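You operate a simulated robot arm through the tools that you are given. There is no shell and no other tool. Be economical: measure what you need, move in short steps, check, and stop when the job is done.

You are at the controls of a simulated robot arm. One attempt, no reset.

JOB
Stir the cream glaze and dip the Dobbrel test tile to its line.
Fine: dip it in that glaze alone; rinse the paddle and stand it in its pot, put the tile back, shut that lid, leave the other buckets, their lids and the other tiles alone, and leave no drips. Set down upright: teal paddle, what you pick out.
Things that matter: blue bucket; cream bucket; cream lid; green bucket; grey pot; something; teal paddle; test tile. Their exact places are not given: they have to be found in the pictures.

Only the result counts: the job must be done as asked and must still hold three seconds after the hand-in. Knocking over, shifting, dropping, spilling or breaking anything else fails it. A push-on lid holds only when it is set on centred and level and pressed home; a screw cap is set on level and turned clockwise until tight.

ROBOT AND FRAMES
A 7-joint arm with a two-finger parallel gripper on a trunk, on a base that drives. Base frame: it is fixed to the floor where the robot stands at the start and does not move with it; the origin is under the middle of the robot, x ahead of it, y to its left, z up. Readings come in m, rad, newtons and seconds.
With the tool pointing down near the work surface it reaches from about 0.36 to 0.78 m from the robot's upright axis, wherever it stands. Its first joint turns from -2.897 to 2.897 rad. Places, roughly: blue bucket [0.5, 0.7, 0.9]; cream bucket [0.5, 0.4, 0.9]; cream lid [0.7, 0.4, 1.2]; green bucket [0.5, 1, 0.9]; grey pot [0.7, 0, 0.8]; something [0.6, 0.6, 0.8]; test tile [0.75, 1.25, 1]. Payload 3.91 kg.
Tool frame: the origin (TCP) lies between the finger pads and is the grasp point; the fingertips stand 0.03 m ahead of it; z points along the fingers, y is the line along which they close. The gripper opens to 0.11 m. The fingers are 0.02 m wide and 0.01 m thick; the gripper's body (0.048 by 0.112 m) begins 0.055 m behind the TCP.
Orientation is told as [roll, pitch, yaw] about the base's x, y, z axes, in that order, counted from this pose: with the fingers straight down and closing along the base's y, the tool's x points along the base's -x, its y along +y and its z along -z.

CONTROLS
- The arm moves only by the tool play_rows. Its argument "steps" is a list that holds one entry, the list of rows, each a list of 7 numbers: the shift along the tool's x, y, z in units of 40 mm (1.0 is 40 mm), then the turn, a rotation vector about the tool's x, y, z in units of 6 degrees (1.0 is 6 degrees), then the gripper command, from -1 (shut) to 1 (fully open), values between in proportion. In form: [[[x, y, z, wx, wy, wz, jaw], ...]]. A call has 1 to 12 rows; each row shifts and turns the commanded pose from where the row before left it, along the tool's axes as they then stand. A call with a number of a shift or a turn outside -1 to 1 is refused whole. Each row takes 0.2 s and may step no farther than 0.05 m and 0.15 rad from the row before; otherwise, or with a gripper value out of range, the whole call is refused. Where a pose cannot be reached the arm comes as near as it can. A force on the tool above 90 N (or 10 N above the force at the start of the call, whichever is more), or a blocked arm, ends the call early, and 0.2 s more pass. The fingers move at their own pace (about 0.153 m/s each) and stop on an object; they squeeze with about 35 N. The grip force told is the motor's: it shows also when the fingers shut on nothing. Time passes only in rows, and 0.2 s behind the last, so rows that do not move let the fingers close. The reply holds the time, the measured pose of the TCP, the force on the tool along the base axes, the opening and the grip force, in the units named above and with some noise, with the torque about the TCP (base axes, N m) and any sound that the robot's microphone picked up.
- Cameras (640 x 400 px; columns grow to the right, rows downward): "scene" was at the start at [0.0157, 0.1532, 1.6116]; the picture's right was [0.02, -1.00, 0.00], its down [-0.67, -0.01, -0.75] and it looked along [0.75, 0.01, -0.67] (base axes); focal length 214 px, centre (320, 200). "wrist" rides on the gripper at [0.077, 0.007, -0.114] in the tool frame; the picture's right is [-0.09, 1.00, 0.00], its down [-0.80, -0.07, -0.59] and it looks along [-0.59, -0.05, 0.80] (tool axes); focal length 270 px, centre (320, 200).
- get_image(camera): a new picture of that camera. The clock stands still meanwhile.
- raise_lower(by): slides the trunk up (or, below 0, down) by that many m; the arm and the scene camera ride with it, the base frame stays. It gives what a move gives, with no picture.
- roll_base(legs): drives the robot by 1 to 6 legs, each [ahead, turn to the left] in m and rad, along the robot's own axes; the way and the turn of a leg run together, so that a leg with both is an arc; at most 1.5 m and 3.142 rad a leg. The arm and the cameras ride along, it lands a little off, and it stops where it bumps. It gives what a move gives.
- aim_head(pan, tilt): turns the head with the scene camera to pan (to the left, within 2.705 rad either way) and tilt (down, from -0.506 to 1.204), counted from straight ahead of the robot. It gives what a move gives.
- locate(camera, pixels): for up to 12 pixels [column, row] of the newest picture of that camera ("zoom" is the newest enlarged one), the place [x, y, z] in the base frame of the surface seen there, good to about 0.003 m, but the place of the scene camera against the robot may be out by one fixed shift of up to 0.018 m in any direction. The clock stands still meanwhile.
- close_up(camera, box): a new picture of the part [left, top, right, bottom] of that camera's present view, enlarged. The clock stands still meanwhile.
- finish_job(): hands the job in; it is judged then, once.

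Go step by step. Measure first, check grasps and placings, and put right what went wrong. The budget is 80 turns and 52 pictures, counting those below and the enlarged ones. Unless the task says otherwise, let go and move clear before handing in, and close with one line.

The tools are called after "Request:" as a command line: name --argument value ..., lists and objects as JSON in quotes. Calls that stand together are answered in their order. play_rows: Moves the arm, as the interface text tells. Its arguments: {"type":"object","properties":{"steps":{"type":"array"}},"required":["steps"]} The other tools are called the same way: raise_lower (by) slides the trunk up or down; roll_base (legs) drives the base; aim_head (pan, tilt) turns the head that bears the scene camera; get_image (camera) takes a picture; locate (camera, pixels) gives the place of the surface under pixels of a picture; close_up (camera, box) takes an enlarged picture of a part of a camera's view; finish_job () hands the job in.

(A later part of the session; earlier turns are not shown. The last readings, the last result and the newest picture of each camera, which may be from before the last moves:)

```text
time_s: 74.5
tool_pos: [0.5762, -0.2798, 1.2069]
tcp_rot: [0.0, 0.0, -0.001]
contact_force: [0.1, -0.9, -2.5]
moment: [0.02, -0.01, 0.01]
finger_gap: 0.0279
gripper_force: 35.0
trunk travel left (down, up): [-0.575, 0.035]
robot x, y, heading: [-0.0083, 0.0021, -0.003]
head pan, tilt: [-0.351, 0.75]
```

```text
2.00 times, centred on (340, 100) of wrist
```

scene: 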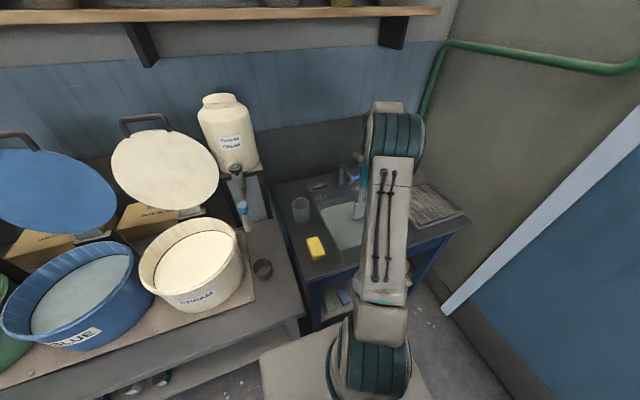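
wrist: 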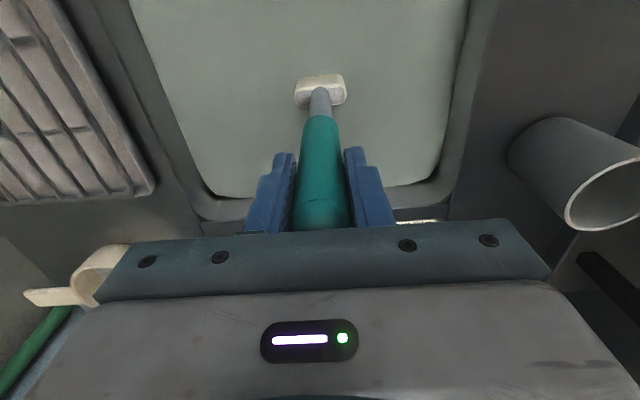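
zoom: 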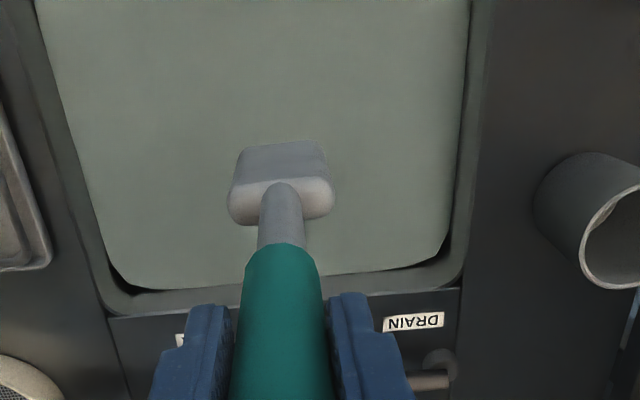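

The blade is clean. I'll raise it, move over the pot at (0.658,-0.031), and check alignment.

Request:
play_rows --steps '[[[0, 0, -0.9, 0, 0, 0, -1], [0, 0, -0.6, 0, 0, 0, -1], [-0.4, 0.8, 0, 0, 0, 0, -1], [-0.4, 0.9, 0, 0, 0, 0, -1], [-0.4, 0.9, 0, 0, 0, 0, -1], [-0.4, 0.9, 0, 0, 0, 0, -1], [-0.3, 0.9, 0, 0, 0, 0, -1], [-0.15, 0.9, 0, 0, 0, 0, -1], [0, 0.92, 0, 0, 0, 0, -1], [0, 0, 0, 0, 0, 0, -1], [0, 0, 0, 0, 0, 0, -1]]]'

Request:
get_image --camera "wrist"

```text
time_s: 77.0
tool_pos: [0.6601, -0.0358, 1.2669]
tcp_rot: [0.001, 0.001, -0.002]
contact_force: [0.4, 0.1, -0.8]
moment: [-0.04, -0.01, -0.03]
finger_gap: 0.0276
gripper_force: 34.9
trunk travel left (down, up): [-0.575, 0.035]
robot x, y, heading: [-0.0098, 0.0014, -0.002]
head pan, tilt: [-0.351, 0.75]
```

```text
25 pictures are left
```

wrist: 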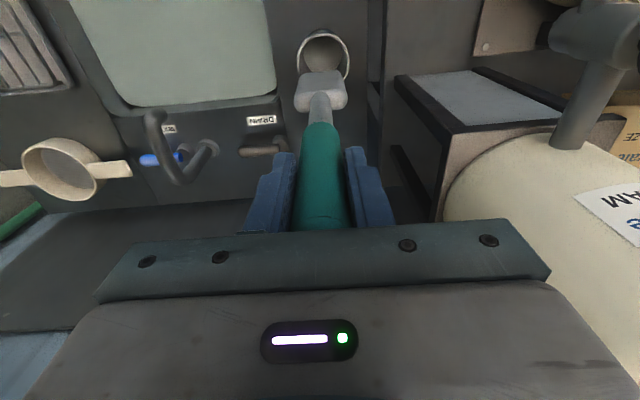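

The pot rim shows at (323,55) and the blade at (320,90). I'll measure the pot rim.

Request:
locate --camera "wrist" --pixels '[[298, 58], [348, 58], [323, 33], [305, 42], [341, 42], [320, 85], [320, 75], [298, 95], [345, 95]]'

```text
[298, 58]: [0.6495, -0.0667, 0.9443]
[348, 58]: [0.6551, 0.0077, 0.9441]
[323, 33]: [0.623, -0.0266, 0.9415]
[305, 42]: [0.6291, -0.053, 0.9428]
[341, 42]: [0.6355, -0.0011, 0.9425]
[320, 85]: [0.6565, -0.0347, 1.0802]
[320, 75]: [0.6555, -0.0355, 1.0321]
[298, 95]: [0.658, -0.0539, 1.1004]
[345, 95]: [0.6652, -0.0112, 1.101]
```

The pot centre is (0.659,-0.0295), so I'll shift 6 mm in y and lower, feeling for the bottom.

Request:
play_rows --steps '[[[0.03, 0.15, 0, 0, 0, 0, -1], [0, 0, 0.6, 0, 0, 0, -1], [0, 0, 0.9, 0, 0, 0, -1], [0, 0, 0.9, 0, 0, 0, -1], [0, 0, 0.6, 0, 0, 0, -1], [0, 0, 0.4, 0, 0, 0, -1], [0, 0, 0.2, 0, 0, 0, -1], [0, 0, 0, 0, 0, 0, -1]]]'

Request:
play_rows --steps '[[[0, 0, 0.1, 0, 0, 0, -1], [0, 0, 0, 0, 0, 0, -1]]]'

```text
time_s: 78.8
tool_pos: [0.6581, -0.0296, 1.124]
tcp_rot: [0.0, 0.001, -0.002]
contact_force: [-1.0, -3.2, -1.5]
moment: [-0.7, 0.18, -0.03]
finger_gap: 0.0277
gripper_force: 34.8
trunk travel left (down, up): [-0.575, 0.035]
robot x, y, heading: [-0.0126, -0.0008, -0.006]
head pan, tilt: [-0.351, 0.75]
```

```text
time_s: 79.3
tool_pos: [0.6579, -0.0288, 1.1201]
tcp_rot: [0.0, -0.001, -0.003]
contact_force: [-1.0, -4.3, -0.5]
moment: [-1.08, 0.22, -0.03]
finger_gap: 0.0277
gripper_force: 34.4
trunk travel left (down, up): [-0.575, 0.035]
robot x, y, heading: [-0.0075, 0.0027, 0.002]
head pan, tilt: [-0.351, 0.75]
```

A side force of -4 N in y says the blade bears on the pot's +y wall. I'll shift 4 mm toward -y and look.

Request:
play_rows --steps '[[[0, -0.1, 0, 0, 0, 0, -1], [0, 0, 0, 0, 0, 0, -1]]]'

Request:
get_image --camera "wrist"

```text
time_s: 80.0
tool_pos: [0.658, -0.0307, 1.1189]
tcp_rot: [0.001, -0.001, 0.002]
contact_force: [-0.1, -0.7, -2.4]
moment: [0.01, 0.0, 0.01]
finger_gap: 0.0274
gripper_force: 35.4
trunk travel left (down, up): [-0.575, 0.035]
robot x, y, heading: [-0.0128, 0.0055, -0.0]
head pan, tilt: [-0.351, 0.75]
```

```text
24 pictures are left
```

wrist: 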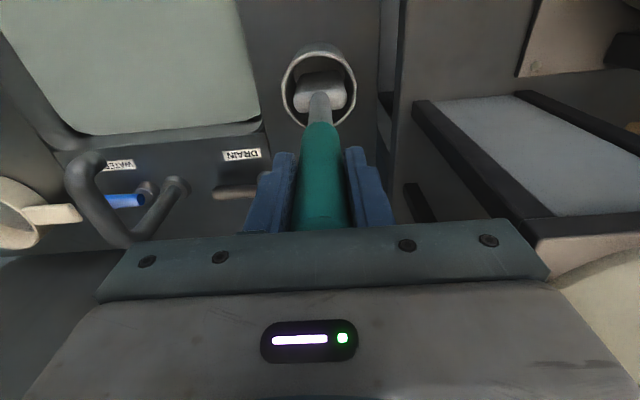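

The side contact is gone. I'll lower in 2–3 mm steps to feel the pot floor.

Request:
play_rows --steps '[[[0, 0, 0.08, 0, 0, 0, -1], [0, 0, 0.08, 0, 0, 0, -1], [0, 0, 0, 0, 0, 0, -1]]]'

Request:
play_rows --steps '[[[0, 0, 0.06, 0, 0, 0, -1], [0, 0, 0, 0, 0, 0, -1]]]'

```text
time_s: 80.8
tool_pos: [0.6581, -0.031, 1.1126]
tcp_rot: [-0.001, 0.0, -0.003]
contact_force: [-0.3, -0.5, 1.8]
moment: [-0.02, -0.01, -0.04]
finger_gap: 0.0278
gripper_force: 34.7
trunk travel left (down, up): [-0.575, 0.035]
robot x, y, heading: [-0.0116, 0.0004, 0.003]
head pan, tilt: [-0.351, 0.75]
```

```text
time_s: 81.3
tool_pos: [0.6573, -0.031, 1.1135]
tcp_rot: [0.002, -0.002, -0.003]
contact_force: [1.4, 0.6, 12.8]
moment: [0.16, -0.09, 0.01]
finger_gap: 0.0277
gripper_force: 34.8
trunk travel left (down, up): [-0.575, 0.035]
robot x, y, heading: [-0.0111, 0.0024, 0.004]
head pan, tilt: [-0.351, 0.75]
```

The paddle rests on the pot floor (12.8 N up). I'll open, rise clear and look.

Request:
play_rows --steps '[[[0, 0, -0.06, 0, 0, 0, -1], [0, 0, 0, 0, 0, 0, -0.3], [0, 0, 0, 0, 0, 0, 0.2], [0, 0, 0, 0, 0, 0, 0.2], [0, 0, -0.5, 0, 0, 0, 0.2], [0, 0, -0.9, 0, 0, 0, 0.2], [0, 0, -0.9, 0, 0, 0, 0.5], [0, 0, -0.9, 0, 0, 0, 0.5], [0, 0, -0.9, 0, 0, 0, 0.5]]]'

Request:
play_rows --steps '[[[0.9, 0, 0, 0, 0, 0, 0.5], [0.9, 0, 0, 0, 0, 0, 0.5], [0.9, 0, 0, 0, 0, 0, 0.5], [0.9, 0, 0, 0, 0, 0, 0.5], [0.9, 0, 0, 0, 0, 0, 0.5], [0.9, 0, 0, 0, 0, 0, 0.5], [0.9, 0, 0, 0, 0, 0, 0.5]]]'

Request:
get_image --camera "wrist"

```text
time_s: 83.3
tool_pos: [0.6556, -0.0316, 1.2767]
tcp_rot: [0.001, 0.001, -0.003]
contact_force: [0.3, -0.3, -0.8]
moment: [-0.01, 0.0, 0.01]
finger_gap: 0.0827
gripper_force: 0.1
trunk travel left (down, up): [-0.575, 0.035]
robot x, y, heading: [-0.0119, 0.0019, -0.001]
head pan, tilt: [-0.351, 0.75]
```

```text
time_s: 85.0
tool_pos: [0.4047, -0.0301, 1.2758]
tcp_rot: [0.0, -0.001, -0.001]
contact_force: [-0.9, -0.1, 0.3]
moment: [-0.02, -0.01, 0.01]
finger_gap: 0.0826
gripper_force: 0.0
trunk travel left (down, up): [-0.575, 0.035]
robot x, y, heading: [-0.0084, 0.0059, 0.0]
head pan, tilt: [-0.351, 0.75]
```

```text
23 pictures are left
```

wrist: 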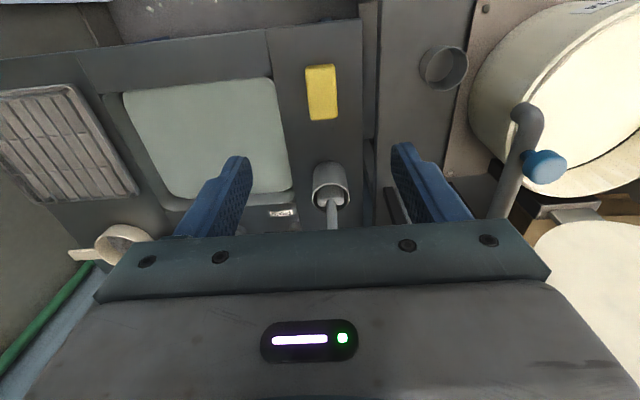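

The paddle stands upright in its pot at (332,190). Next, drive toward the tiles: back off, turn left, go 1.1 m, turn to face the bench, and look.

Request:
roll_base --legs '[[-0.25, 0], [0, 1.5708], [1.1, 0], [0, -1.5708], [0.1, 0]]'

Request:
aim_head --pan 0.1 --tilt 0.6

Request:
get_image --camera "scene"

```text
time_s: 100.6
tool_pos: [0.2315, 1.1155, 1.2757]
tcp_rot: [0.0, 0.001, 0.013]
contact_force: [0.4, 0.1, -0.1]
moment: [-0.03, 0.01, -0.01]
finger_gap: 0.0828
gripper_force: 0.0
trunk travel left (down, up): [-0.575, 0.035]
robot x, y, heading: [-0.187, 1.1369, 0.016]
head pan, tilt: [-0.351, 0.75]
```

```text
time_s: 101.5
tool_pos: [0.2313, 1.115, 1.2757]
tcp_rot: [-0.001, -0.001, 0.012]
contact_force: [-0.2, -0.2, 0.1]
moment: [0.0, -0.02, 0.03]
finger_gap: 0.0823
gripper_force: 0.0
trunk travel left (down, up): [-0.575, 0.035]
robot x, y, heading: [-0.188, 1.1389, 0.015]
head pan, tilt: [0.099, 0.6]
```

```text
22 pictures are left
```

scene: 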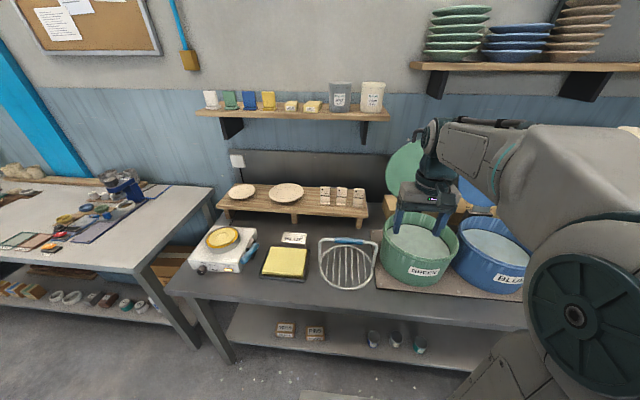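

Three tiles stand on the low shelf at (341,195), with a label card at (293,238). I'll enlarge to read both.

Request:
close_up --camera "scene" --box '[300, 170, 385, 225]'

Request:
locate --camera "zoom" --pixels '[[190, 130], [185, 230], [310, 140], [310, 235], [435, 140], [435, 235], [190, 180], [310, 185], [430, 185], [150, 180], [230, 180], [275, 260]]'

Request:
close_up --camera "scene" --box '[230, 210, 390, 310]'

```text
7.27 times, centred on (342, 198) of scene
```

zoom: 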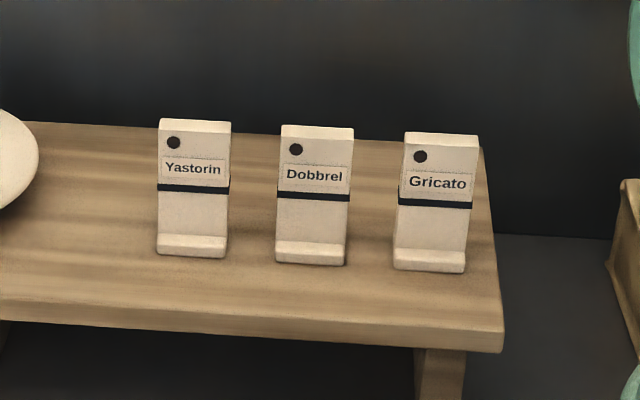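

```text
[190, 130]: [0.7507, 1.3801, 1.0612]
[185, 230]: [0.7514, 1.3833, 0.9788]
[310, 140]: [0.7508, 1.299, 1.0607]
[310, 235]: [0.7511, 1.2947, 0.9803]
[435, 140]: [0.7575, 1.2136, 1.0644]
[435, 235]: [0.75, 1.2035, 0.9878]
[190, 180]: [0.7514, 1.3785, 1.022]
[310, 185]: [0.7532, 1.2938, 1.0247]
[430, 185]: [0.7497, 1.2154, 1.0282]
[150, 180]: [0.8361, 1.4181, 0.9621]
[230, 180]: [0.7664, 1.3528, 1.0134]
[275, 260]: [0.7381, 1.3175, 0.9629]
```

```text
4.00 times, centred on (310, 260) of scene
```

zoom: 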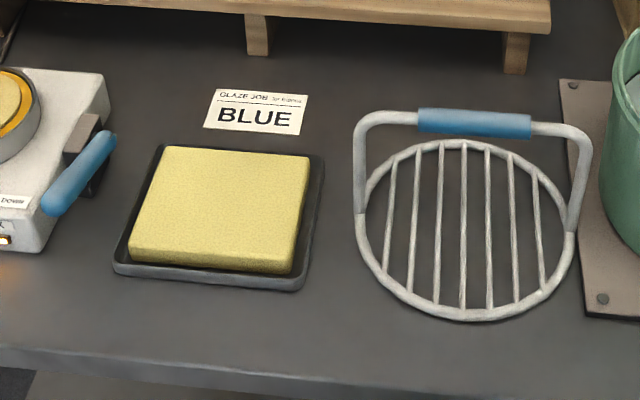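

Dobbrel is the middle tile, near (0.752,1.296), with its line about 50 mm above its foot. The card says BLUE but your order says cream, so I'm following the order. Before driving in, I'll measure the robot platform, bench front and upper shelf for clearance.

Request:
locate --camera "scene" --pixels '[[320, 392], [340, 396], [310, 396], [300, 298], [350, 316], [400, 335], [230, 340], [300, 350], [300, 113], [370, 116], [341, 100], [420, 200]]'

```text
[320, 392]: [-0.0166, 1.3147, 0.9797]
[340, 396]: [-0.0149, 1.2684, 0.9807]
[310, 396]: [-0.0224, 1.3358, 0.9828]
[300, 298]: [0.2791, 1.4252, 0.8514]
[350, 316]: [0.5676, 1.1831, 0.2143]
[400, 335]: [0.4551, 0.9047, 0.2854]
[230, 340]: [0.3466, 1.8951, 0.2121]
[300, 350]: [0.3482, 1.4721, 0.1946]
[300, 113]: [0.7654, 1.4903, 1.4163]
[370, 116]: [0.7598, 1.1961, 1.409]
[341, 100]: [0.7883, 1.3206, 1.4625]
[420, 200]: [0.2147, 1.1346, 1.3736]
```

The shelf front edge is at x≈0.76, z≈1.40, so I must keep low near the tile. I'll drive ahead 0.23 m, move the tool to just in front of the tiles, and use the wrist camera.

Request:
roll_base --legs '[[0.23, -0.013]]'

Request:
play_rows --steps '[[[0, 0.9, 0.3, 0, 0, 0, 0.3], [0, 0.9, 0.3, 0, 0, 0, 0.3], [-0.2, 0.9, 0.3, 0, 0, 0, 0.3], [-0.5, 0.9, 0.3, 0, 0, 0, 0.3], [-0.6, 0.9, 0.5, 0, 0, 0, 0.3], [-0.6, 0, 0.6, 0, 0, 0, 0.3], [-0.6, 0, 0.6, 0, 0, 0, 0.3]]]'

Request:
get_image --camera "wrist"

```text
time_s: 103.2
tool_pos: [0.4552, 1.1121, 1.2751]
tcp_rot: [0.0, 0.001, 0.002]
contact_force: [-0.6, 0.8, -0.3]
moment: [-0.01, 0.04, 0.02]
finger_gap: 0.0825
gripper_force: 0.1
trunk travel left (down, up): [-0.575, 0.035]
robot x, y, heading: [0.0417, 1.1404, 0.004]
head pan, tilt: [0.099, 0.6]
```

```text
time_s: 104.8
tool_pos: [0.5577, 1.2916, 1.1564]
tcp_rot: [0.0, 0.002, 0.0]
contact_force: [0.0, 0.5, -0.5]
moment: [0.01, -0.03, 0.01]
finger_gap: 0.0714
gripper_force: 0.0
trunk travel left (down, up): [-0.575, 0.035]
robot x, y, heading: [0.0384, 1.145, 0.002]
head pan, tilt: [0.099, 0.6]
```

```text
19 pictures are left
```

wrist: 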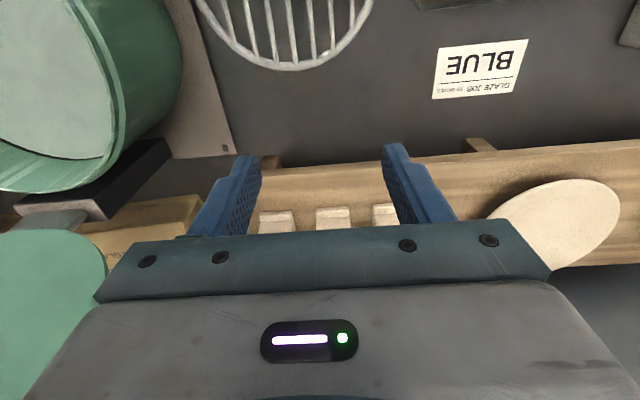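

The tile feet show at (277,221), (333,217) and (384,213). I'll move closer at TCP z≈1.10 and measure the middle tile.

Request:
play_rows --steps '[[[-0.5, 0, 0.7, 0, 0, 0, 0.3], [-0.9, 0, 0.7, 0, 0, 0, 0.3], [-0.9, 0, 0, 0, 0, 0, 0.3], [-0.9, 0, 0, 0, 0, 0, 0.3], [0, 0, 0, 0, 0, 0, 0.3]]]'

Request:
get_image --camera "wrist"

```text
time_s: 106.0
tool_pos: [0.6845, 1.2931, 1.1031]
tcp_rot: [0.0, -0.002, 0.002]
contact_force: [0.1, 0.4, -0.5]
moment: [-0.01, 0.02, -0.03]
finger_gap: 0.0714
gripper_force: 0.1
trunk travel left (down, up): [-0.575, 0.035]
robot x, y, heading: [0.0408, 1.1442, 0.008]
head pan, tilt: [0.099, 0.6]
```

```text
18 pictures are left
```

wrist: 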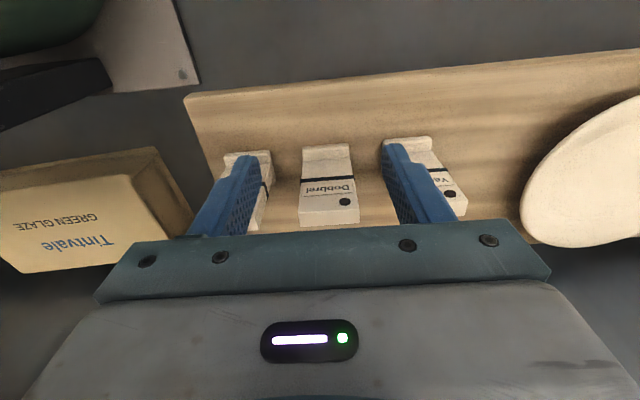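

Request:
locate --camera "wrist" --pixels '[[302, 205], [357, 203], [330, 205], [328, 217], [305, 214], [354, 212], [303, 182], [354, 180], [327, 146], [327, 180], [290, 195], [270, 172]]'

Request:
close_up --camera "wrist" --box '[260, 130, 400, 240]'

```text
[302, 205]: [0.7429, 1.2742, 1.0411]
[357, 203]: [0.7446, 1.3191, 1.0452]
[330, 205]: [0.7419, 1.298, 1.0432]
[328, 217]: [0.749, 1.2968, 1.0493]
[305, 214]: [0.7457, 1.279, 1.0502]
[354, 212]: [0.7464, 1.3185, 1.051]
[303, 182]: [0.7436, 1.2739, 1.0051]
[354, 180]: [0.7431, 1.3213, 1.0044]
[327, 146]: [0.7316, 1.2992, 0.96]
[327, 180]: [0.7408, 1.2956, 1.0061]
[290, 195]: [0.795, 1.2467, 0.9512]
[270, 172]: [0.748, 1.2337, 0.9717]
```

```text
3.64 times, centred on (330, 185) of wrist
```

zoom: 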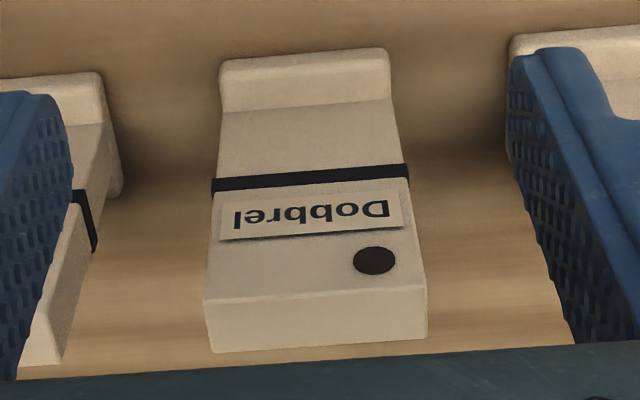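

The tile centre is (0.750,1.2975), top z 1.0505, line z≈1.005 and foot z≈0.951. I'll go over it, descend to TCP z 1.044 and close gently.

Request:
play_rows --steps '[[[-0.82, 0.06, 0, 0, 0, 0, 0.3], [-0.82, 0.05, 0, 0, 0, 0, 0.3], [0, 0, 0, 0, 0, 0, 0.3], [0, 0, 0.5, 0, 0, 0, 0.3], [0, 0, 0.5, 0, 0, 0, 0.3], [0, 0, 0.48, 0, 0, 0, 0.3], [0, 0, 0, 0, 0, 0, 0.3]]]'

Request:
close_up --camera "wrist" --box '[200, 60, 440, 240]'

```text
time_s: 107.6
tool_pos: [0.7488, 1.2967, 1.0447]
tcp_rot: [0.001, -0.001, 0.002]
contact_force: [-0.4, 0.2, -0.4]
moment: [0.0, 0.03, -0.01]
finger_gap: 0.0712
gripper_force: 0.0
trunk travel left (down, up): [-0.575, 0.035]
robot x, y, heading: [0.0408, 1.1427, 0.003]
head pan, tilt: [0.099, 0.6]
```

```text
2.22 times, centred on (320, 150) of wrist
```

zoom: 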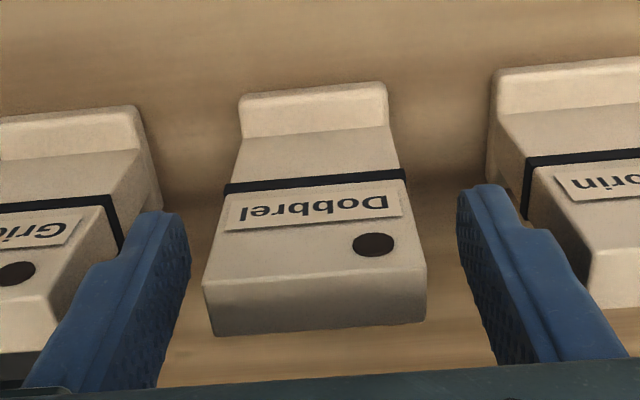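

The tile sits between the fingers. I'll close, lift 30 mm, retreat from under the shelf, then rise.

Request:
play_rows --steps '[[[0, 0, 0, 0, 0, 0, -0.2], [0, 0, 0, 0, 0, 0, -1], [0, 0, 0, 0, 0, 0, -1], [0, 0, 0, 0, 0, 0, -1]]]'

Request:
play_rows --steps '[[[0, 0, -0.4, 0, 0, 0, -1], [0, 0, -0.4, 0, 0, 0, -1], [0.7, 0, 0, 0, 0, 0, -1], [0.9, 0, 0, 0, 0, 0, -1], [0.9, 0, 0, 0, 0, 0, -1], [0.9, 0, -0.5, 0, 0, 0, -1], [0.9, 0, -0.5, 0, 0, 0, -1], [0.7, 0, -0.9, 0, 0, 0, -1], [0.4, 0, -0.9, 0, 0, 0, -1], [0.4, 0, -0.9, 0, 0, 0, -1], [0, 0, 0, 0, 0, 0, -1]]]'

Request:
close_up --camera "wrist" --box '[200, 60, 440, 240]'

Request:
locate --camera "zoom" --pixels '[[315, 185], [250, 190], [385, 180], [315, 92], [315, 300], [315, 180], [315, 195]]'

```text
time_s: 108.6
tool_pos: [0.7488, 1.2963, 1.0453]
tcp_rot: [0.0, 0.001, -0.002]
contact_force: [-0.6, 0.3, -0.3]
moment: [-0.01, 0.01, -0.05]
finger_gap: 0.0496
gripper_force: 35.0
trunk travel left (down, up): [-0.575, 0.035]
robot x, y, heading: [0.0375, 1.1451, 0.006]
head pan, tilt: [0.099, 0.6]
```

```text
time_s: 111.0
tool_pos: [0.5188, 1.298, 1.2262]
tcp_rot: [0.0, 0.002, 0.0]
contact_force: [0.6, 0.5, -0.9]
moment: [0.01, 0.0, -0.01]
finger_gap: 0.0496
gripper_force: 35.0
trunk travel left (down, up): [-0.575, 0.035]
robot x, y, heading: [0.0382, 1.1455, 0.003]
head pan, tilt: [0.099, 0.6]
```

```text
2.22 times, centred on (320, 150) of wrist
```

zoom: 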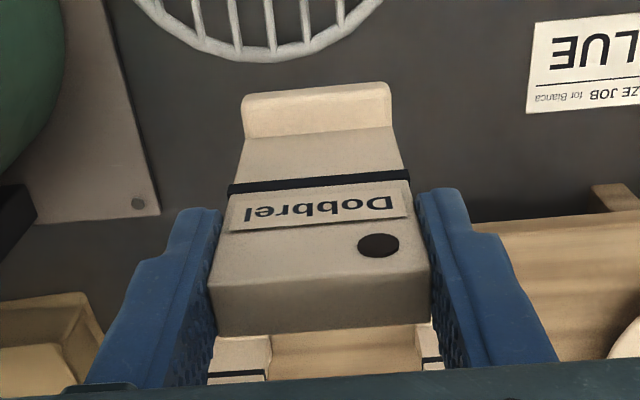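

```text
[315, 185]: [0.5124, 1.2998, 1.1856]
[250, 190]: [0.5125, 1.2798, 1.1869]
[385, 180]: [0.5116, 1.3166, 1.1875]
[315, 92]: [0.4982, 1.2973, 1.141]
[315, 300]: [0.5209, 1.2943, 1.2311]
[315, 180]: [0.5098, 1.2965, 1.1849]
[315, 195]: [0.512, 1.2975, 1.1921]
```

The line sits 39.5 mm below the TCP, so with glaze at 0.9525 the dip TCP is about 0.992. I'll retract a bit and drive to the cream bucket.

Request:
play_rows --steps '[[[0.8, -0.4, 0, 0, 0, 0, -1], [0.8, -0.9, 0, 0, 0, 0, -1], [0.2, -0.9, 0, 0, 0, 0, -1]]]'

Request:
roll_base --legs '[[-0.25, 0], [0, -1.5708], [0.78, 0], [0, 1.5708], [0.25, 0]]'

Request:
aim_head --pan -0.1 --tilt 0.75

Request:
get_image --camera "wrist"

```text
time_s: 111.8
tool_pos: [0.4426, 1.2092, 1.2266]
tcp_rot: [0.0, -0.001, 0.003]
contact_force: [0.4, -0.1, -1.4]
moment: [0.03, 0.0, -0.02]
finger_gap: 0.0496
gripper_force: 35.1
trunk travel left (down, up): [-0.575, 0.035]
robot x, y, heading: [0.039, 1.1446, -0.001]
head pan, tilt: [0.099, 0.6]
```

```text
time_s: 126.6
tool_pos: [0.4356, 0.4497, 1.226]
tcp_rot: [-0.001, 0.001, 0.03]
contact_force: [1.0, -0.2, -1.1]
moment: [0.0, 0.06, -0.04]
finger_gap: 0.0497
gripper_force: 35.4
trunk travel left (down, up): [-0.575, 0.035]
robot x, y, heading: [0.0313, 0.3701, 0.03]
head pan, tilt: [0.099, 0.6]
```

```text
time_s: 127.3
tool_pos: [0.4341, 0.4488, 1.2261]
tcp_rot: [0.0, 0.001, 0.03]
contact_force: [-0.5, 0.4, -0.9]
moment: [0.01, 0.01, 0.02]
finger_gap: 0.0494
gripper_force: 34.9
trunk travel left (down, up): [-0.575, 0.035]
robot x, y, heading: [0.0313, 0.3702, 0.034]
head pan, tilt: [-0.099, 0.75]
```

```text
14 pictures are left
```

wrist: 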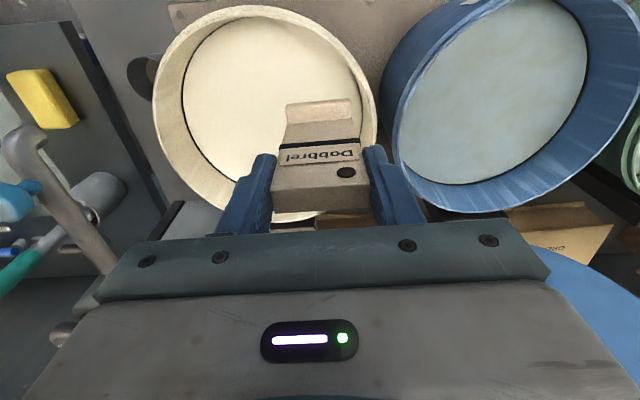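

The wrist view shows the cream glaze at (260,90). I'll measure glaze height at several points, the rim, and the line on the tile.

Request:
locate --camera "wrist" --pixels '[[230, 60], [260, 60], [220, 100], [250, 120], [270, 40], [210, 140], [240, 90], [320, 148], [295, 150], [345, 146], [160, 80], [372, 110]]'

```text
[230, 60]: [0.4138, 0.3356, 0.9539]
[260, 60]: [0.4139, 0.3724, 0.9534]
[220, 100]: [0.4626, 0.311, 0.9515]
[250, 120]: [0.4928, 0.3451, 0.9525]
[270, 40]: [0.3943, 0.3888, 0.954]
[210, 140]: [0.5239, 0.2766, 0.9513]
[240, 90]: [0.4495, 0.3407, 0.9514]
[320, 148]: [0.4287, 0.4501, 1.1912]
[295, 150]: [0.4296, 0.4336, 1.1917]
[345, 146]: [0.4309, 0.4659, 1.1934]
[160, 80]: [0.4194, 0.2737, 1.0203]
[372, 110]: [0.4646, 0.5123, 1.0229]
```

The glaze surface is at z 0.9526 and the line is 40 mm below the TCP. I'll move over the bucket centre and descend to TCP z≈1.06 first.

Request:
play_rows --steps '[[[-0.6, -0.66, 0, 0, 0, 0, -1], [-0.62, -0.66, 0, 0, 0, 0, -1], [-0.62, -0.66, 0, 0, 0, 0, -1], [0, 0, 0.8, 0, 0, 0, -1], [0, 0, 0.9, 0, 0, 0, -1], [0, 0, 0.9, 0, 0, 0, -1], [0, 0, 0.9, 0, 0, 0, -1], [0, 0, 0.65, 0, 0, 0, -1], [0, 0, 0, 0, 0, 0, -1]]]'

```text
time_s: 129.3
tool_pos: [0.5115, 0.372, 1.0607]
tcp_rot: [0.0, 0.001, 0.029]
contact_force: [0.1, 1.4, -1.3]
moment: [-0.03, 0.01, -0.03]
finger_gap: 0.0495
gripper_force: 34.6
trunk travel left (down, up): [-0.575, 0.035]
robot x, y, heading: [0.0342, 0.3695, 0.037]
head pan, tilt: [-0.099, 0.75]
```

On centre at z 1.0607. I'll dip slowly by 68 mm to put the line at the glaze surface, then look.

Request:
play_rows --steps '[[[0, 0, 0.4, 0, 0, 0, -1], [0, 0, 0.4, 0, 0, 0, -1], [0, 0, 0.4, 0, 0, 0, -1], [0, 0, 0.3, 0, 0, 0, -1], [0, 0, 0.17, 0, 0, 0, -1], [0, 0, 0, 0, 0, 0, -1], [0, 0, 0, 0, 0, 0, -1]]]'

Request:
close_up --camera "wrist" --box '[220, 80, 430, 230]'

```text
time_s: 130.9
tool_pos: [0.5114, 0.3734, 0.9935]
tcp_rot: [0.0, 0.0, 0.03]
contact_force: [-0.1, 0.2, -0.9]
moment: [0.02, 0.01, -0.04]
finger_gap: 0.0496
gripper_force: 34.7
trunk travel left (down, up): [-0.575, 0.035]
robot x, y, heading: [0.0266, 0.3713, 0.031]
head pan, tilt: [-0.099, 0.75]
```

```text
2.67 times, centred on (325, 155) of wrist
```

zoom: 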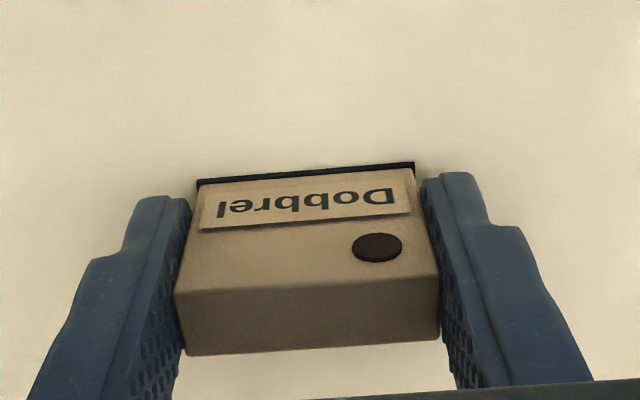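

The surface is right at the line (thin black band at (305,170)). I'll lift slowly and let it drip inside the bucket.

Request:
play_rows --steps '[[[0, 0, 0, 0, 0, 0, -1], [0, 0, -0.3, 0, 0, 0, -1], [0, 0, -0.3, 0, 0, 0, -1], [0, 0, -0.4, 0, 0, 0, -1], [0, 0, -0.4, 0, 0, 0, -1], [0, 0, -0.4, 0, 0, 0, -1], [0, 0, -0.2, 0, 0, 0, -1], [0, 0, 0, 0, 0, 0, -1], [0, 0, 0, 0, 0, 0, -1], [0, 0, 0, 0, 0, 0, -1], [0, 0, 0, 0, 0, 0, -1], [0, 0, 0, 0, 0, 0, -1]]]'

Request:
play_rows --steps '[[[0, 0, 0, 0, 0, 0, -1], [0, 0, 0, 0, 0, 0, -1], [0, 0, 0, 0, 0, 0, -1], [0, 0, 0, 0, 0, 0, -1], [0, 0, 0, 0, 0, 0, -1], [0, 0, 0, 0, 0, 0, -1], [0, 0, 0, 0, 0, 0, -1], [0, 0, 0, 0, 0, 0, -1], [0, 0, 0, 0, 0, 0, -1], [0, 0, 0, 0, 0, 0, -1], [0, 0, 0, 0, 0, 0, -1], [0, 0, 0, 0, 0, 0, -1]]]'

Request:
play_rows --steps '[[[0, 0, 0, 0, 0, 0, -1], [0, 0, 0, 0, 0, 0, -1], [0, 0, 0, 0, 0, 0, -1], [0, 0, 0, 0, 0, 0, -1], [0, 0, 0, 0, 0, 0, -1], [0, 0, 0, 0, 0, 0, -1], [0, 0, 0, 0, 0, 0, -1], [0, 0, 0, 0, 0, 0, -1], [0, 0, 0, 0, 0, 0, -1], [0, 0, 0, 0, 0, 0, -1], [0, 0, 0, 0, 0, 0, -1], [0, 0, 0, 0, 0, 0, -1]]]'

Request:
play_rows --steps '[[[0, 0, 0, 0, 0, 0, -1], [0, 0, 0, 0, 0, 0, -1], [0, 0, 0, 0, 0, 0, -1], [0, 0, 0, 0, 0, 0, -1], [0, 0, 0, 0, 0, 0, -1], [0, 0, 0, 0, 0, 0, -1], [0, 0, 0, 0, 0, 0, -1], [0, 0, 0, 0, 0, 0, -1], [0, 0, 0, 0, 0, 0, -1], [0, 0, 0, 0, 0, 0, -1], [0, 0, 0, 0, 0, 0, -1], [0, 0, 0, 0, 0, 0, -1]]]'

Request:
close_up --camera "scene" --box '[220, 110, 420, 260]'

```text
time_s: 133.5
tool_pos: [0.5112, 0.3724, 1.0738]
tcp_rot: [-0.001, 0.001, 0.031]
contact_force: [0.1, 0.2, -0.9]
moment: [0.0, 0.0, 0.0]
finger_gap: 0.0496
gripper_force: 34.8
trunk travel left (down, up): [-0.575, 0.035]
robot x, y, heading: [0.0316, 0.3678, 0.032]
head pan, tilt: [-0.099, 0.75]
```

```text
time_s: 136.1
tool_pos: [0.5111, 0.372, 1.0737]
tcp_rot: [-0.001, -0.001, 0.03]
contact_force: [0.3, 0.0, -1.6]
moment: [-0.04, -0.02, 0.01]
finger_gap: 0.0496
gripper_force: 35.4
trunk travel left (down, up): [-0.575, 0.035]
robot x, y, heading: [0.0349, 0.3706, 0.035]
head pan, tilt: [-0.099, 0.75]
```

```text
time_s: 138.7
tool_pos: [0.5105, 0.3724, 1.0741]
tcp_rot: [-0.001, 0.0, 0.032]
contact_force: [0.1, 0.1, -1.2]
moment: [-0.02, -0.01, -0.01]
finger_gap: 0.0497
gripper_force: 34.8
trunk travel left (down, up): [-0.575, 0.035]
robot x, y, heading: [0.0283, 0.3771, 0.031]
head pan, tilt: [-0.099, 0.75]
```

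```text
time_s: 141.3
tool_pos: [0.5109, 0.3714, 1.0744]
tcp_rot: [0.0, -0.001, 0.03]
contact_force: [-0.1, 0.3, -1.6]
moment: [0.02, -0.03, -0.04]
finger_gap: 0.0494
gripper_force: 35.1
trunk travel left (down, up): [-0.575, 0.035]
robot x, y, heading: [0.0346, 0.3699, 0.034]
head pan, tilt: [-0.099, 0.75]
```

```text
2.67 times, centred on (320, 185) of scene
```

zoom: 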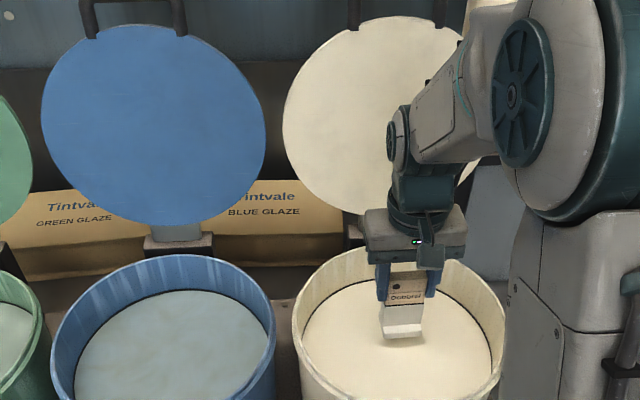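

The coated tile shows no hanging drips. I'll lift, pull straight back so it doesn't pass over the other buckets, and drive back to the tile shelf.

Request:
play_rows --steps '[[[0, 0, -0.8, 0, 0, 0, -1], [0, 0, -0.8, 0, 0, 0, -1], [0, 0, -0.8, 0, 0, 0, -1], [0, 0, -0.8, 0, 0, 0, -1], [0, 0, -0.6, 0, 0, 0, -1], [0.7, 0, 0, 0, 0, 0, -1], [0.8, 0, 0, 0, 0, 0, -1], [0.4, 0, 0, 0, 0, 0, -1], [0, 0, 0, 0, 0, 0, -1]]]'

Request:
roll_base --legs '[[-0.25, 0], [0, 1.5408], [0.79, 0], [0, -1.5708], [0.25, 0]]'

```text
time_s: 143.3
tool_pos: [0.4348, 0.3697, 1.2251]
tcp_rot: [0.001, 0.002, 0.032]
contact_force: [-0.2, 0.4, -1.1]
moment: [0.03, -0.01, -0.03]
finger_gap: 0.0496
gripper_force: 35.6
trunk travel left (down, up): [-0.575, 0.035]
robot x, y, heading: [0.0283, 0.3717, 0.034]
head pan, tilt: [-0.099, 0.75]
```

```text
time_s: 158.0
tool_pos: [0.4196, 1.1546, 1.2245]
tcp_rot: [0.0, 0.002, 0.024]
contact_force: [0.0, 0.8, -1.1]
moment: [-0.01, 0.04, -0.01]
finger_gap: 0.0495
gripper_force: 35.5
trunk travel left (down, up): [-0.575, 0.035]
robot x, y, heading: [0.0162, 1.1592, 0.031]
head pan, tilt: [-0.099, 0.75]
```

At the tile shelf with 0.026 rad yaw. I'll correct the yaw and move to (0.60,1.297,1.083) in front of the shelf, then check the pose.

Request:
play_rows --steps '[[[0, 0.5, 0, 0, 0, 0.26, -1], [-0.4, 0.75, 0.3, 0, 0, 0, -1], [-0.6, 0.75, 0.6, 0, 0, 0, -1], [-0.6, 0.75, 0.6, 0, 0, 0, -1], [-0.7, 0.6, 0.6, 0, 0, 0, -1], [-0.7, 0.2, 0.6, 0, 0, 0, -1], [-0.7, 0, 0.5, 0, 0, 0, -1], [-0.7, 0, 0.36, 0, 0, 0, -1], [0, 0, 0, 0, 0, 0, -1]]]'

Request:
get_image --camera "wrist"

```text
time_s: 160.0
tool_pos: [0.5952, 1.297, 1.0832]
tcp_rot: [0.001, 0.001, -0.003]
contact_force: [-0.6, 0.0, -1.1]
moment: [0.05, 0.01, 0.01]
finger_gap: 0.0495
gripper_force: 35.3
trunk travel left (down, up): [-0.575, 0.035]
robot x, y, heading: [0.0158, 1.1569, 0.025]
head pan, tilt: [-0.099, 0.75]
```

```text
11 pictures are left
```

wrist: 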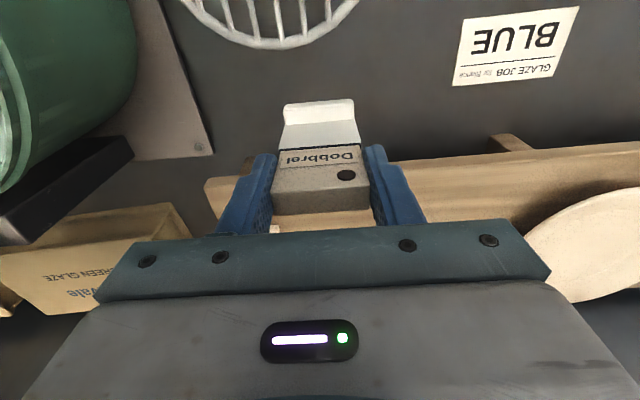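

The tile hangs straight, 38 mm above shelf height. I'll slide in to x=0.749, lower to just above the original height, then feel for contact.

Request:
play_rows --steps '[[[-0.8, 0, 0, 0, 0, 0, -1], [-0.8, 0, 0, 0, 0, 0, -1], [-0.8, 0, 0, 0, 0, 0, -1], [-0.8, 0, 0, 0, 0, 0, -1], [-0.64, 0, 0, 0, 0, 0, -1], [0, 0, 0, 0, 0, 0, -1], [0, 0, 0.4, 0, 0, 0, -1], [0, 0, 0.35, 0, 0, 0, -1], [0, 0, 0.1, 0, 0, 0, -1], [0, 0, 0, 0, 0, 0, -1]]]'

Request:
play_rows --steps '[[[0, 0, 0.07, 0, 0, 0, -1], [0, 0, 0, 0, 0, 0, -1]]]'

```text
time_s: 162.2
tool_pos: [0.7488, 1.2942, 1.0478]
tcp_rot: [-0.001, 0.002, -0.002]
contact_force: [0.3, 0.1, -0.7]
moment: [-0.01, 0.0, -0.01]
finger_gap: 0.0496
gripper_force: 35.1
trunk travel left (down, up): [-0.575, 0.035]
robot x, y, heading: [0.0122, 1.1589, 0.032]
head pan, tilt: [-0.099, 0.75]
```

```text
time_s: 162.8
tool_pos: [0.7486, 1.2955, 1.0448]
tcp_rot: [0.0, -0.001, -0.004]
contact_force: [-0.8, -0.6, 1.3]
moment: [0.02, -0.07, -0.02]
finger_gap: 0.0495
gripper_force: 35.1
trunk travel left (down, up): [-0.575, 0.035]
robot x, y, heading: [0.016, 1.1554, 0.029]
head pan, tilt: [-0.099, 0.75]
```

Light contact at the original pose. I'll open to 71 mm, rise 56 mm and retreat.

Request:
play_rows --steps '[[[0, 0, 0.02, 0, 0, 0, -0.1], [0, 0, 0, 0, 0, 0, 0.3], [0, 0, 0, 0, 0, 0, 0.3], [0, 0, -0.4, 0, 0, 0, 0.3], [0, 0, -0.5, 0, 0, 0, 0.3], [0, 0, -0.5, 0, 0, 0, 0.3], [0.8, 0, 0, 0, 0, 0, 0.3], [0.8, 0, 0, 0, 0, 0, 0.3], [0, 0, 0, 0, 0, 0, 0.3]]]'

Request:
get_image --camera "wrist"

```text
time_s: 164.8
tool_pos: [0.6837, 1.2938, 1.0996]
tcp_rot: [-0.001, 0.003, -0.005]
contact_force: [-1.4, -0.2, 0.1]
moment: [0.01, -0.01, 0.01]
finger_gap: 0.0713
gripper_force: 0.0
trunk travel left (down, up): [-0.575, 0.035]
robot x, y, heading: [0.0142, 1.1548, 0.026]
head pan, tilt: [-0.099, 0.75]
```

```text
10 pictures are left
```

wrist: 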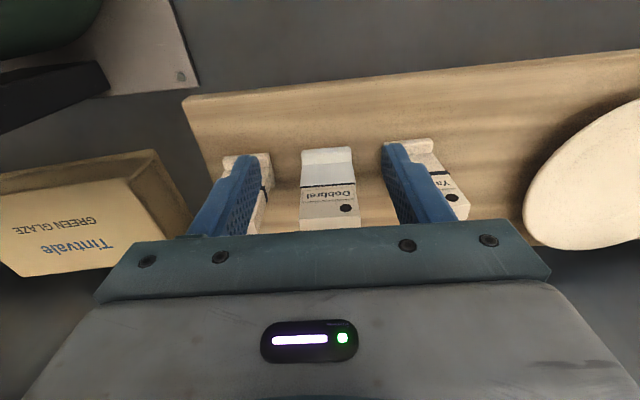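

The tile is back, standing, with glaze up to its line. For the lid I need the jaw closing along x around the handle bar, so I'll retract, turn the wrist 90°, and drive back to the cream bucket.

Request:
play_rows --steps '[[[0.9, 0, 0, 0, 0, 0, 0.3], [0.9, 0, 0, 0, 0, 0, 0.3], [0.9, -0.3, -0.4, 0, 0, 0, 0.3], [0.9, -0.6, -0.6, 0, 0, 0, 0.3], [0.9, -0.8, -0.6, 0, 0, 0, 0.3], [0.9, -0.8, -0.6, 0, 0, 0, 0.3], [0.5, -0.6, -0.6, 0, 0, 0, 0.3]]]'

Request:
play_rows --steps '[[[0, 0, -0.3, 0, 0, 1, 0], [0, 0, -0.3, 0, 0, 1, 0], [0, 0, -0.3, 0, 0, 1, 0], [0, 0, -0.3, 0, 0, 1, 0], [0, 0, -0.3, 0, 0, 1, 0], [0, 0, -0.3, 0, 0, 1, 0], [0, 0, -0.3, 0, 0, 1, 0], [0, 0, -0.3, 0, 0, 1, 0], [0, 0, -0.3, 0, 0, 1, 0], [0, 0, -0.3, 0, 0, 1, 0], [0, 0, -0.3, 0, 0, 1, 0], [0, 0, -0.3, 0, 0, 1, 0]]]'

Request:
roll_base --legs '[[-0.25, 0], [0, -1.5708], [0.79, 0], [0, 1.5408], [0.25, 0]]'

Request:
raise_lower --by 0.034

Request:
aim_head --pan -0.1 --tilt 0.5

Request:
get_image --camera "scene"

```text
refused: row 5 steps farther than a row can; nothing moved
```

```text
time_s: 167.4
tool_pos: [0.6847, 1.2971, 1.245]
tcp_rot: [-0.002, 0.0, -1.262]
contact_force: [0.0, -0.2, -0.7]
moment: [0.03, -0.02, 0.03]
finger_gap: 0.0549
gripper_force: 0.1
trunk travel left (down, up): [-0.575, 0.035]
robot x, y, heading: [0.0095, 1.1568, 0.026]
head pan, tilt: [-0.099, 0.75]
```

```text
time_s: 181.7
tool_pos: [0.6523, 0.5035, 1.2469]
tcp_rot: [-0.053, 0.014, -1.239]
contact_force: [-56.4, -6.9, 16.0]
moment: [-0.01, -0.34, -0.25]
finger_gap: 0.0258
gripper_force: 0.1
trunk travel left (down, up): [-0.575, 0.035]
robot x, y, heading: [0.0085, 0.3511, 0.047]
head pan, tilt: [-0.099, 0.75]
stopped in leg 5: the force on the tool passed its limit (the readings are from after the stop); the commanded pose is now the measured one
```

```text
time_s: 182.3
tool_pos: [0.6569, 0.5049, 1.2496]
tcp_rot: [-0.103, 0.027, -1.24]
contact_force: [-61.8, -8.9, 11.1]
moment: [0.08, -0.17, -0.39]
finger_gap: 0.0183
gripper_force: 0.0
trunk travel left (down, up): [-0.596, 0.014]
robot x, y, heading: [0.0093, 0.3525, 0.049]
head pan, tilt: [-0.099, 0.75]
stopped: the force on the tool passed its limit (the readings are from after the stop); the commanded pose is now the measured one
```

```text
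time_s: 183.0
tool_pos: [0.6525, 0.5037, 1.2507]
tcp_rot: [-0.095, 0.025, -1.237]
contact_force: [-57.9, -5.0, 14.4]
moment: [0.01, -0.3, -0.24]
finger_gap: 0.0261
gripper_force: 0.0
trunk travel left (down, up): [-0.596, 0.014]
robot x, y, heading: [0.0068, 0.3529, 0.048]
head pan, tilt: [-0.099, 0.499]
```

```text
9 pictures are left
```

scene: 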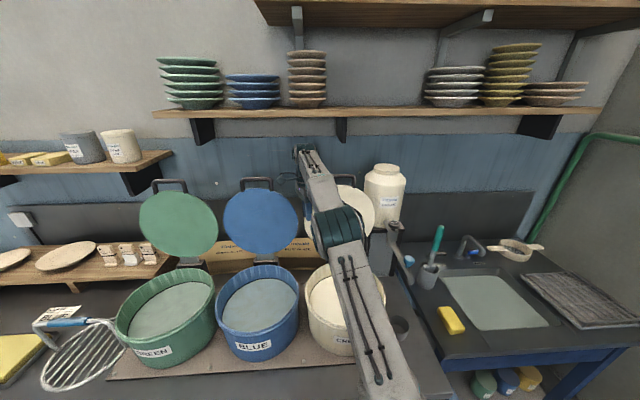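

My refused row left the arm extended, so the base drive pressed the gripper against the cream lid's edge from the front (−57 N). I'll back straight off and inspect.

Request:
roll_base --legs '[[-0.25, 0]]'

Request:
get_image --camera "scene"

```text
time_s: 184.9
tool_pos: [0.4178, 0.4962, 1.2434]
tcp_rot: [-0.099, 0.024, -1.239]
contact_force: [-0.5, 0.5, -0.9]
moment: [-0.03, -0.02, 0.01]
finger_gap: 0.055
gripper_force: 0.0
trunk travel left (down, up): [-0.596, 0.014]
robot x, y, heading: [-0.2442, 0.339, 0.05]
head pan, tilt: [-0.099, 0.499]
```

```text
8 pictures are left
```

scene: 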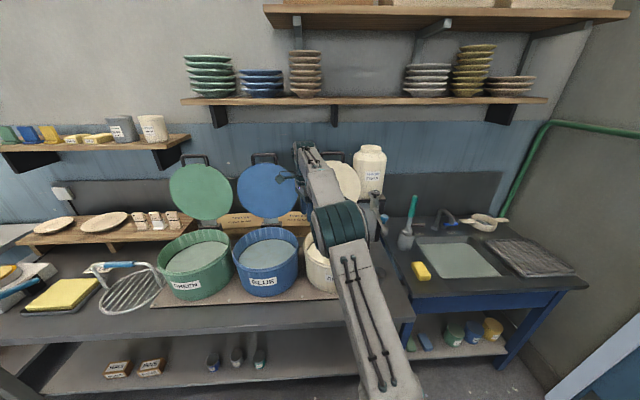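

Nothing is displaced: lids, tiles and paddle all stand. I'll level the tool, finish the 90° turn and retract before any further driving.

Request:
play_rows --steps '[[[0, 0, 0, -0.945, -0.23, 0, 0], [0, 0, 0, 0, 0, 1, 0], [0, 0, 0, 0, 0, 1, 0], [0, 0, 0, 0, 0, 1, 0], [0, 0, 0, 0, 0, 0.16, 0], [0, 0, 0, 0, 0, 0, 0]]]'

Request:
play_rows --steps '[[[-0.4, -0.8, 0, 0, 0, 0, 0], [-0.4, -0.8, 0, 0, 0, 0, 0], [-0.4, -0.8, 0, 0, 0, 0, 0], [-0.4, -0.8, 0, 0, 0, 0, 0], [-0.4, -0.8, -0.3, 0, 0, 0, 0], [-0.4, -0.8, -0.3, 0, 0, 0, 0], [-0.4, -0.8, -0.3, 0, 0, 0, 0], [0, 0, 0, 0, 0, 0, 0]]]'

```text
time_s: 186.3
tool_pos: [0.4181, 0.4954, 1.2427]
tcp_rot: [-0.002, -0.001, -1.567]
contact_force: [0.6, 1.1, 0.3]
moment: [0.02, 0.0, 0.02]
finger_gap: 0.0552
gripper_force: 0.0
trunk travel left (down, up): [-0.596, 0.014]
robot x, y, heading: [-0.2444, 0.3383, 0.045]
head pan, tilt: [-0.099, 0.499]
```

```text
time_s: 188.1
tool_pos: [0.1948, 0.3828, 1.2791]
tcp_rot: [-0.002, 0.0, -1.567]
contact_force: [-0.4, -0.5, 0.7]
moment: [0.0, 0.0, -0.01]
finger_gap: 0.0551
gripper_force: 0.1
trunk travel left (down, up): [-0.596, 0.014]
robot x, y, heading: [-0.248, 0.3381, 0.05]
head pan, tilt: [-0.099, 0.499]
```

The tool is level and retracted. I'll drive ahead 0.32 m (tool ends near x≈0.51, clear of the lid) and look at the lid handle.

Request:
roll_base --legs '[[0.32, -0.045]]'

Request:
aim_head --pan -0.2 --tilt 0.5

Request:
close_up --camera "scene" --box '[180, 90, 420, 270]'

```text
time_s: 190.2
tool_pos: [0.4908, 0.3637, 1.2812]
tcp_rot: [0.002, 0.0, -1.64]
contact_force: [-0.4, -0.3, -0.4]
moment: [-0.02, 0.0, 0.0]
finger_gap: 0.0547
gripper_force: 0.1
trunk travel left (down, up): [-0.596, 0.014]
robot x, y, heading: [0.0476, 0.3597, -0.053]
head pan, tilt: [-0.099, 0.499]
stopped in leg 1: the robot was blocked; the commanded pose is now the measured one
```

```text
time_s: 190.9
tool_pos: [0.4908, 0.3627, 1.2804]
tcp_rot: [0.002, -0.001, -1.639]
contact_force: [0.4, 0.3, 0.4]
moment: [0.01, 0.0, -0.01]
finger_gap: 0.0549
gripper_force: 0.1
trunk travel left (down, up): [-0.596, 0.014]
robot x, y, heading: [0.05, 0.3553, -0.054]
head pan, tilt: [-0.201, 0.499]
```

```text
2.22 times, centred on (300, 180) of scene
```

zoom: 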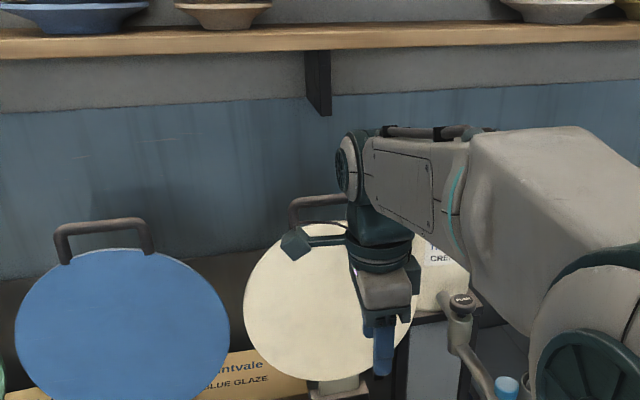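

The base stopped against the bench at x≈0.05. The handle bar is visible at (315,200) of the zoom, so I'll measure it and the lid.

Request:
locate --camera "zoom" --pixels '[[315, 197], [315, 203], [335, 197], [293, 212], [298, 203], [315, 219], [310, 230], [270, 260], [250, 310], [300, 370], [335, 388], [300, 300]]'

Request:
roll_base --legs '[[-0.08, 0.05]]'

```text
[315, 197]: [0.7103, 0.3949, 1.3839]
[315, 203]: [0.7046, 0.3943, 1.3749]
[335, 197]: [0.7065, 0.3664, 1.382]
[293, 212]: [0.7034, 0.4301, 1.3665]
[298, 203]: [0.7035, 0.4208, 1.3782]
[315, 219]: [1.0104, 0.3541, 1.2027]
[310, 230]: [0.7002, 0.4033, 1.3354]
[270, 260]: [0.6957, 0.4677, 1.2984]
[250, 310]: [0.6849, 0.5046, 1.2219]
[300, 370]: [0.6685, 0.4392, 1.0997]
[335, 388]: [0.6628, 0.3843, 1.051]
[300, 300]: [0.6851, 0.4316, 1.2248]
```

```text
time_s: 192.0
tool_pos: [0.4069, 0.3863, 1.2823]
tcp_rot: [0.002, -0.001, -1.593]
contact_force: [0.0, 0.3, -0.4]
moment: [-0.01, -0.03, -0.01]
finger_gap: 0.0552
gripper_force: 0.0
trunk travel left (down, up): [-0.596, 0.014]
robot x, y, heading: [-0.0337, 0.3582, -0.008]
head pan, tilt: [-0.201, 0.499]
```

The bar centre is near (0.709,0.375,1.364) and the hinge near (0.662,1.03). I'll raise the tool, tilt the fingers 30° forward and approach above the handle, stopping short for a check.

Request:
play_rows --steps '[[[-0.28, 0, -0.9, 0, 0, -0.21, 0], [0, 0, -0.9, 0, 0, 0, 0], [0, 0, -0.9, 0, 0, 0, 0], [0, 0, -0.9, 0, 0, 0, 0], [0, 0, 0, -1, 0, 0, 0], [0, 0, 0, -1, 0, 0, 0], [0, 0, 0, -1, 0, 0, 0], [0, 0, 0, -1, 0, 0, 0], [0, 0, 0, -1, 0, 0, 0], [0, 0, 0, 0, 0, 0, 0]]]'

Request:
play_rows --steps '[[[0, 0.78, 0.45, 0, 0, 0, 0], [0, 0.78, 0.45, 0, 0, 0, 0], [0, 0.78, 0.45, 0, 0, 0, 0], [0, 0.78, 0.45, 0, 0, 0, 0], [0, 0.78, 0.45, 0, 0, 0, 0], [0, 0.6, 0.35, 0, 0, 0, 0], [0, 0, 0, 0, 0, 0, 0]]]'

```text
time_s: 194.2
tool_pos: [0.4069, 0.3738, 1.4247]
tcp_rot: [0.526, -0.001, -1.57]
contact_force: [-0.3, -1.1, 0.5]
moment: [-0.02, -0.03, -0.01]
finger_gap: 0.055
gripper_force: 0.0
trunk travel left (down, up): [-0.596, 0.014]
robot x, y, heading: [-0.0337, 0.3597, -0.003]
head pan, tilt: [-0.201, 0.499]
```

```text
time_s: 195.8
tool_pos: [0.616, 0.3739, 1.4246]
tcp_rot: [0.524, 0.001, -1.569]
contact_force: [0.3, 0.4, -0.2]
moment: [0.0, 0.0, 0.03]
finger_gap: 0.0549
gripper_force: 0.1
trunk travel left (down, up): [-0.596, 0.014]
robot x, y, heading: [-0.0333, 0.3563, -0.005]
head pan, tilt: [-0.201, 0.499]
```

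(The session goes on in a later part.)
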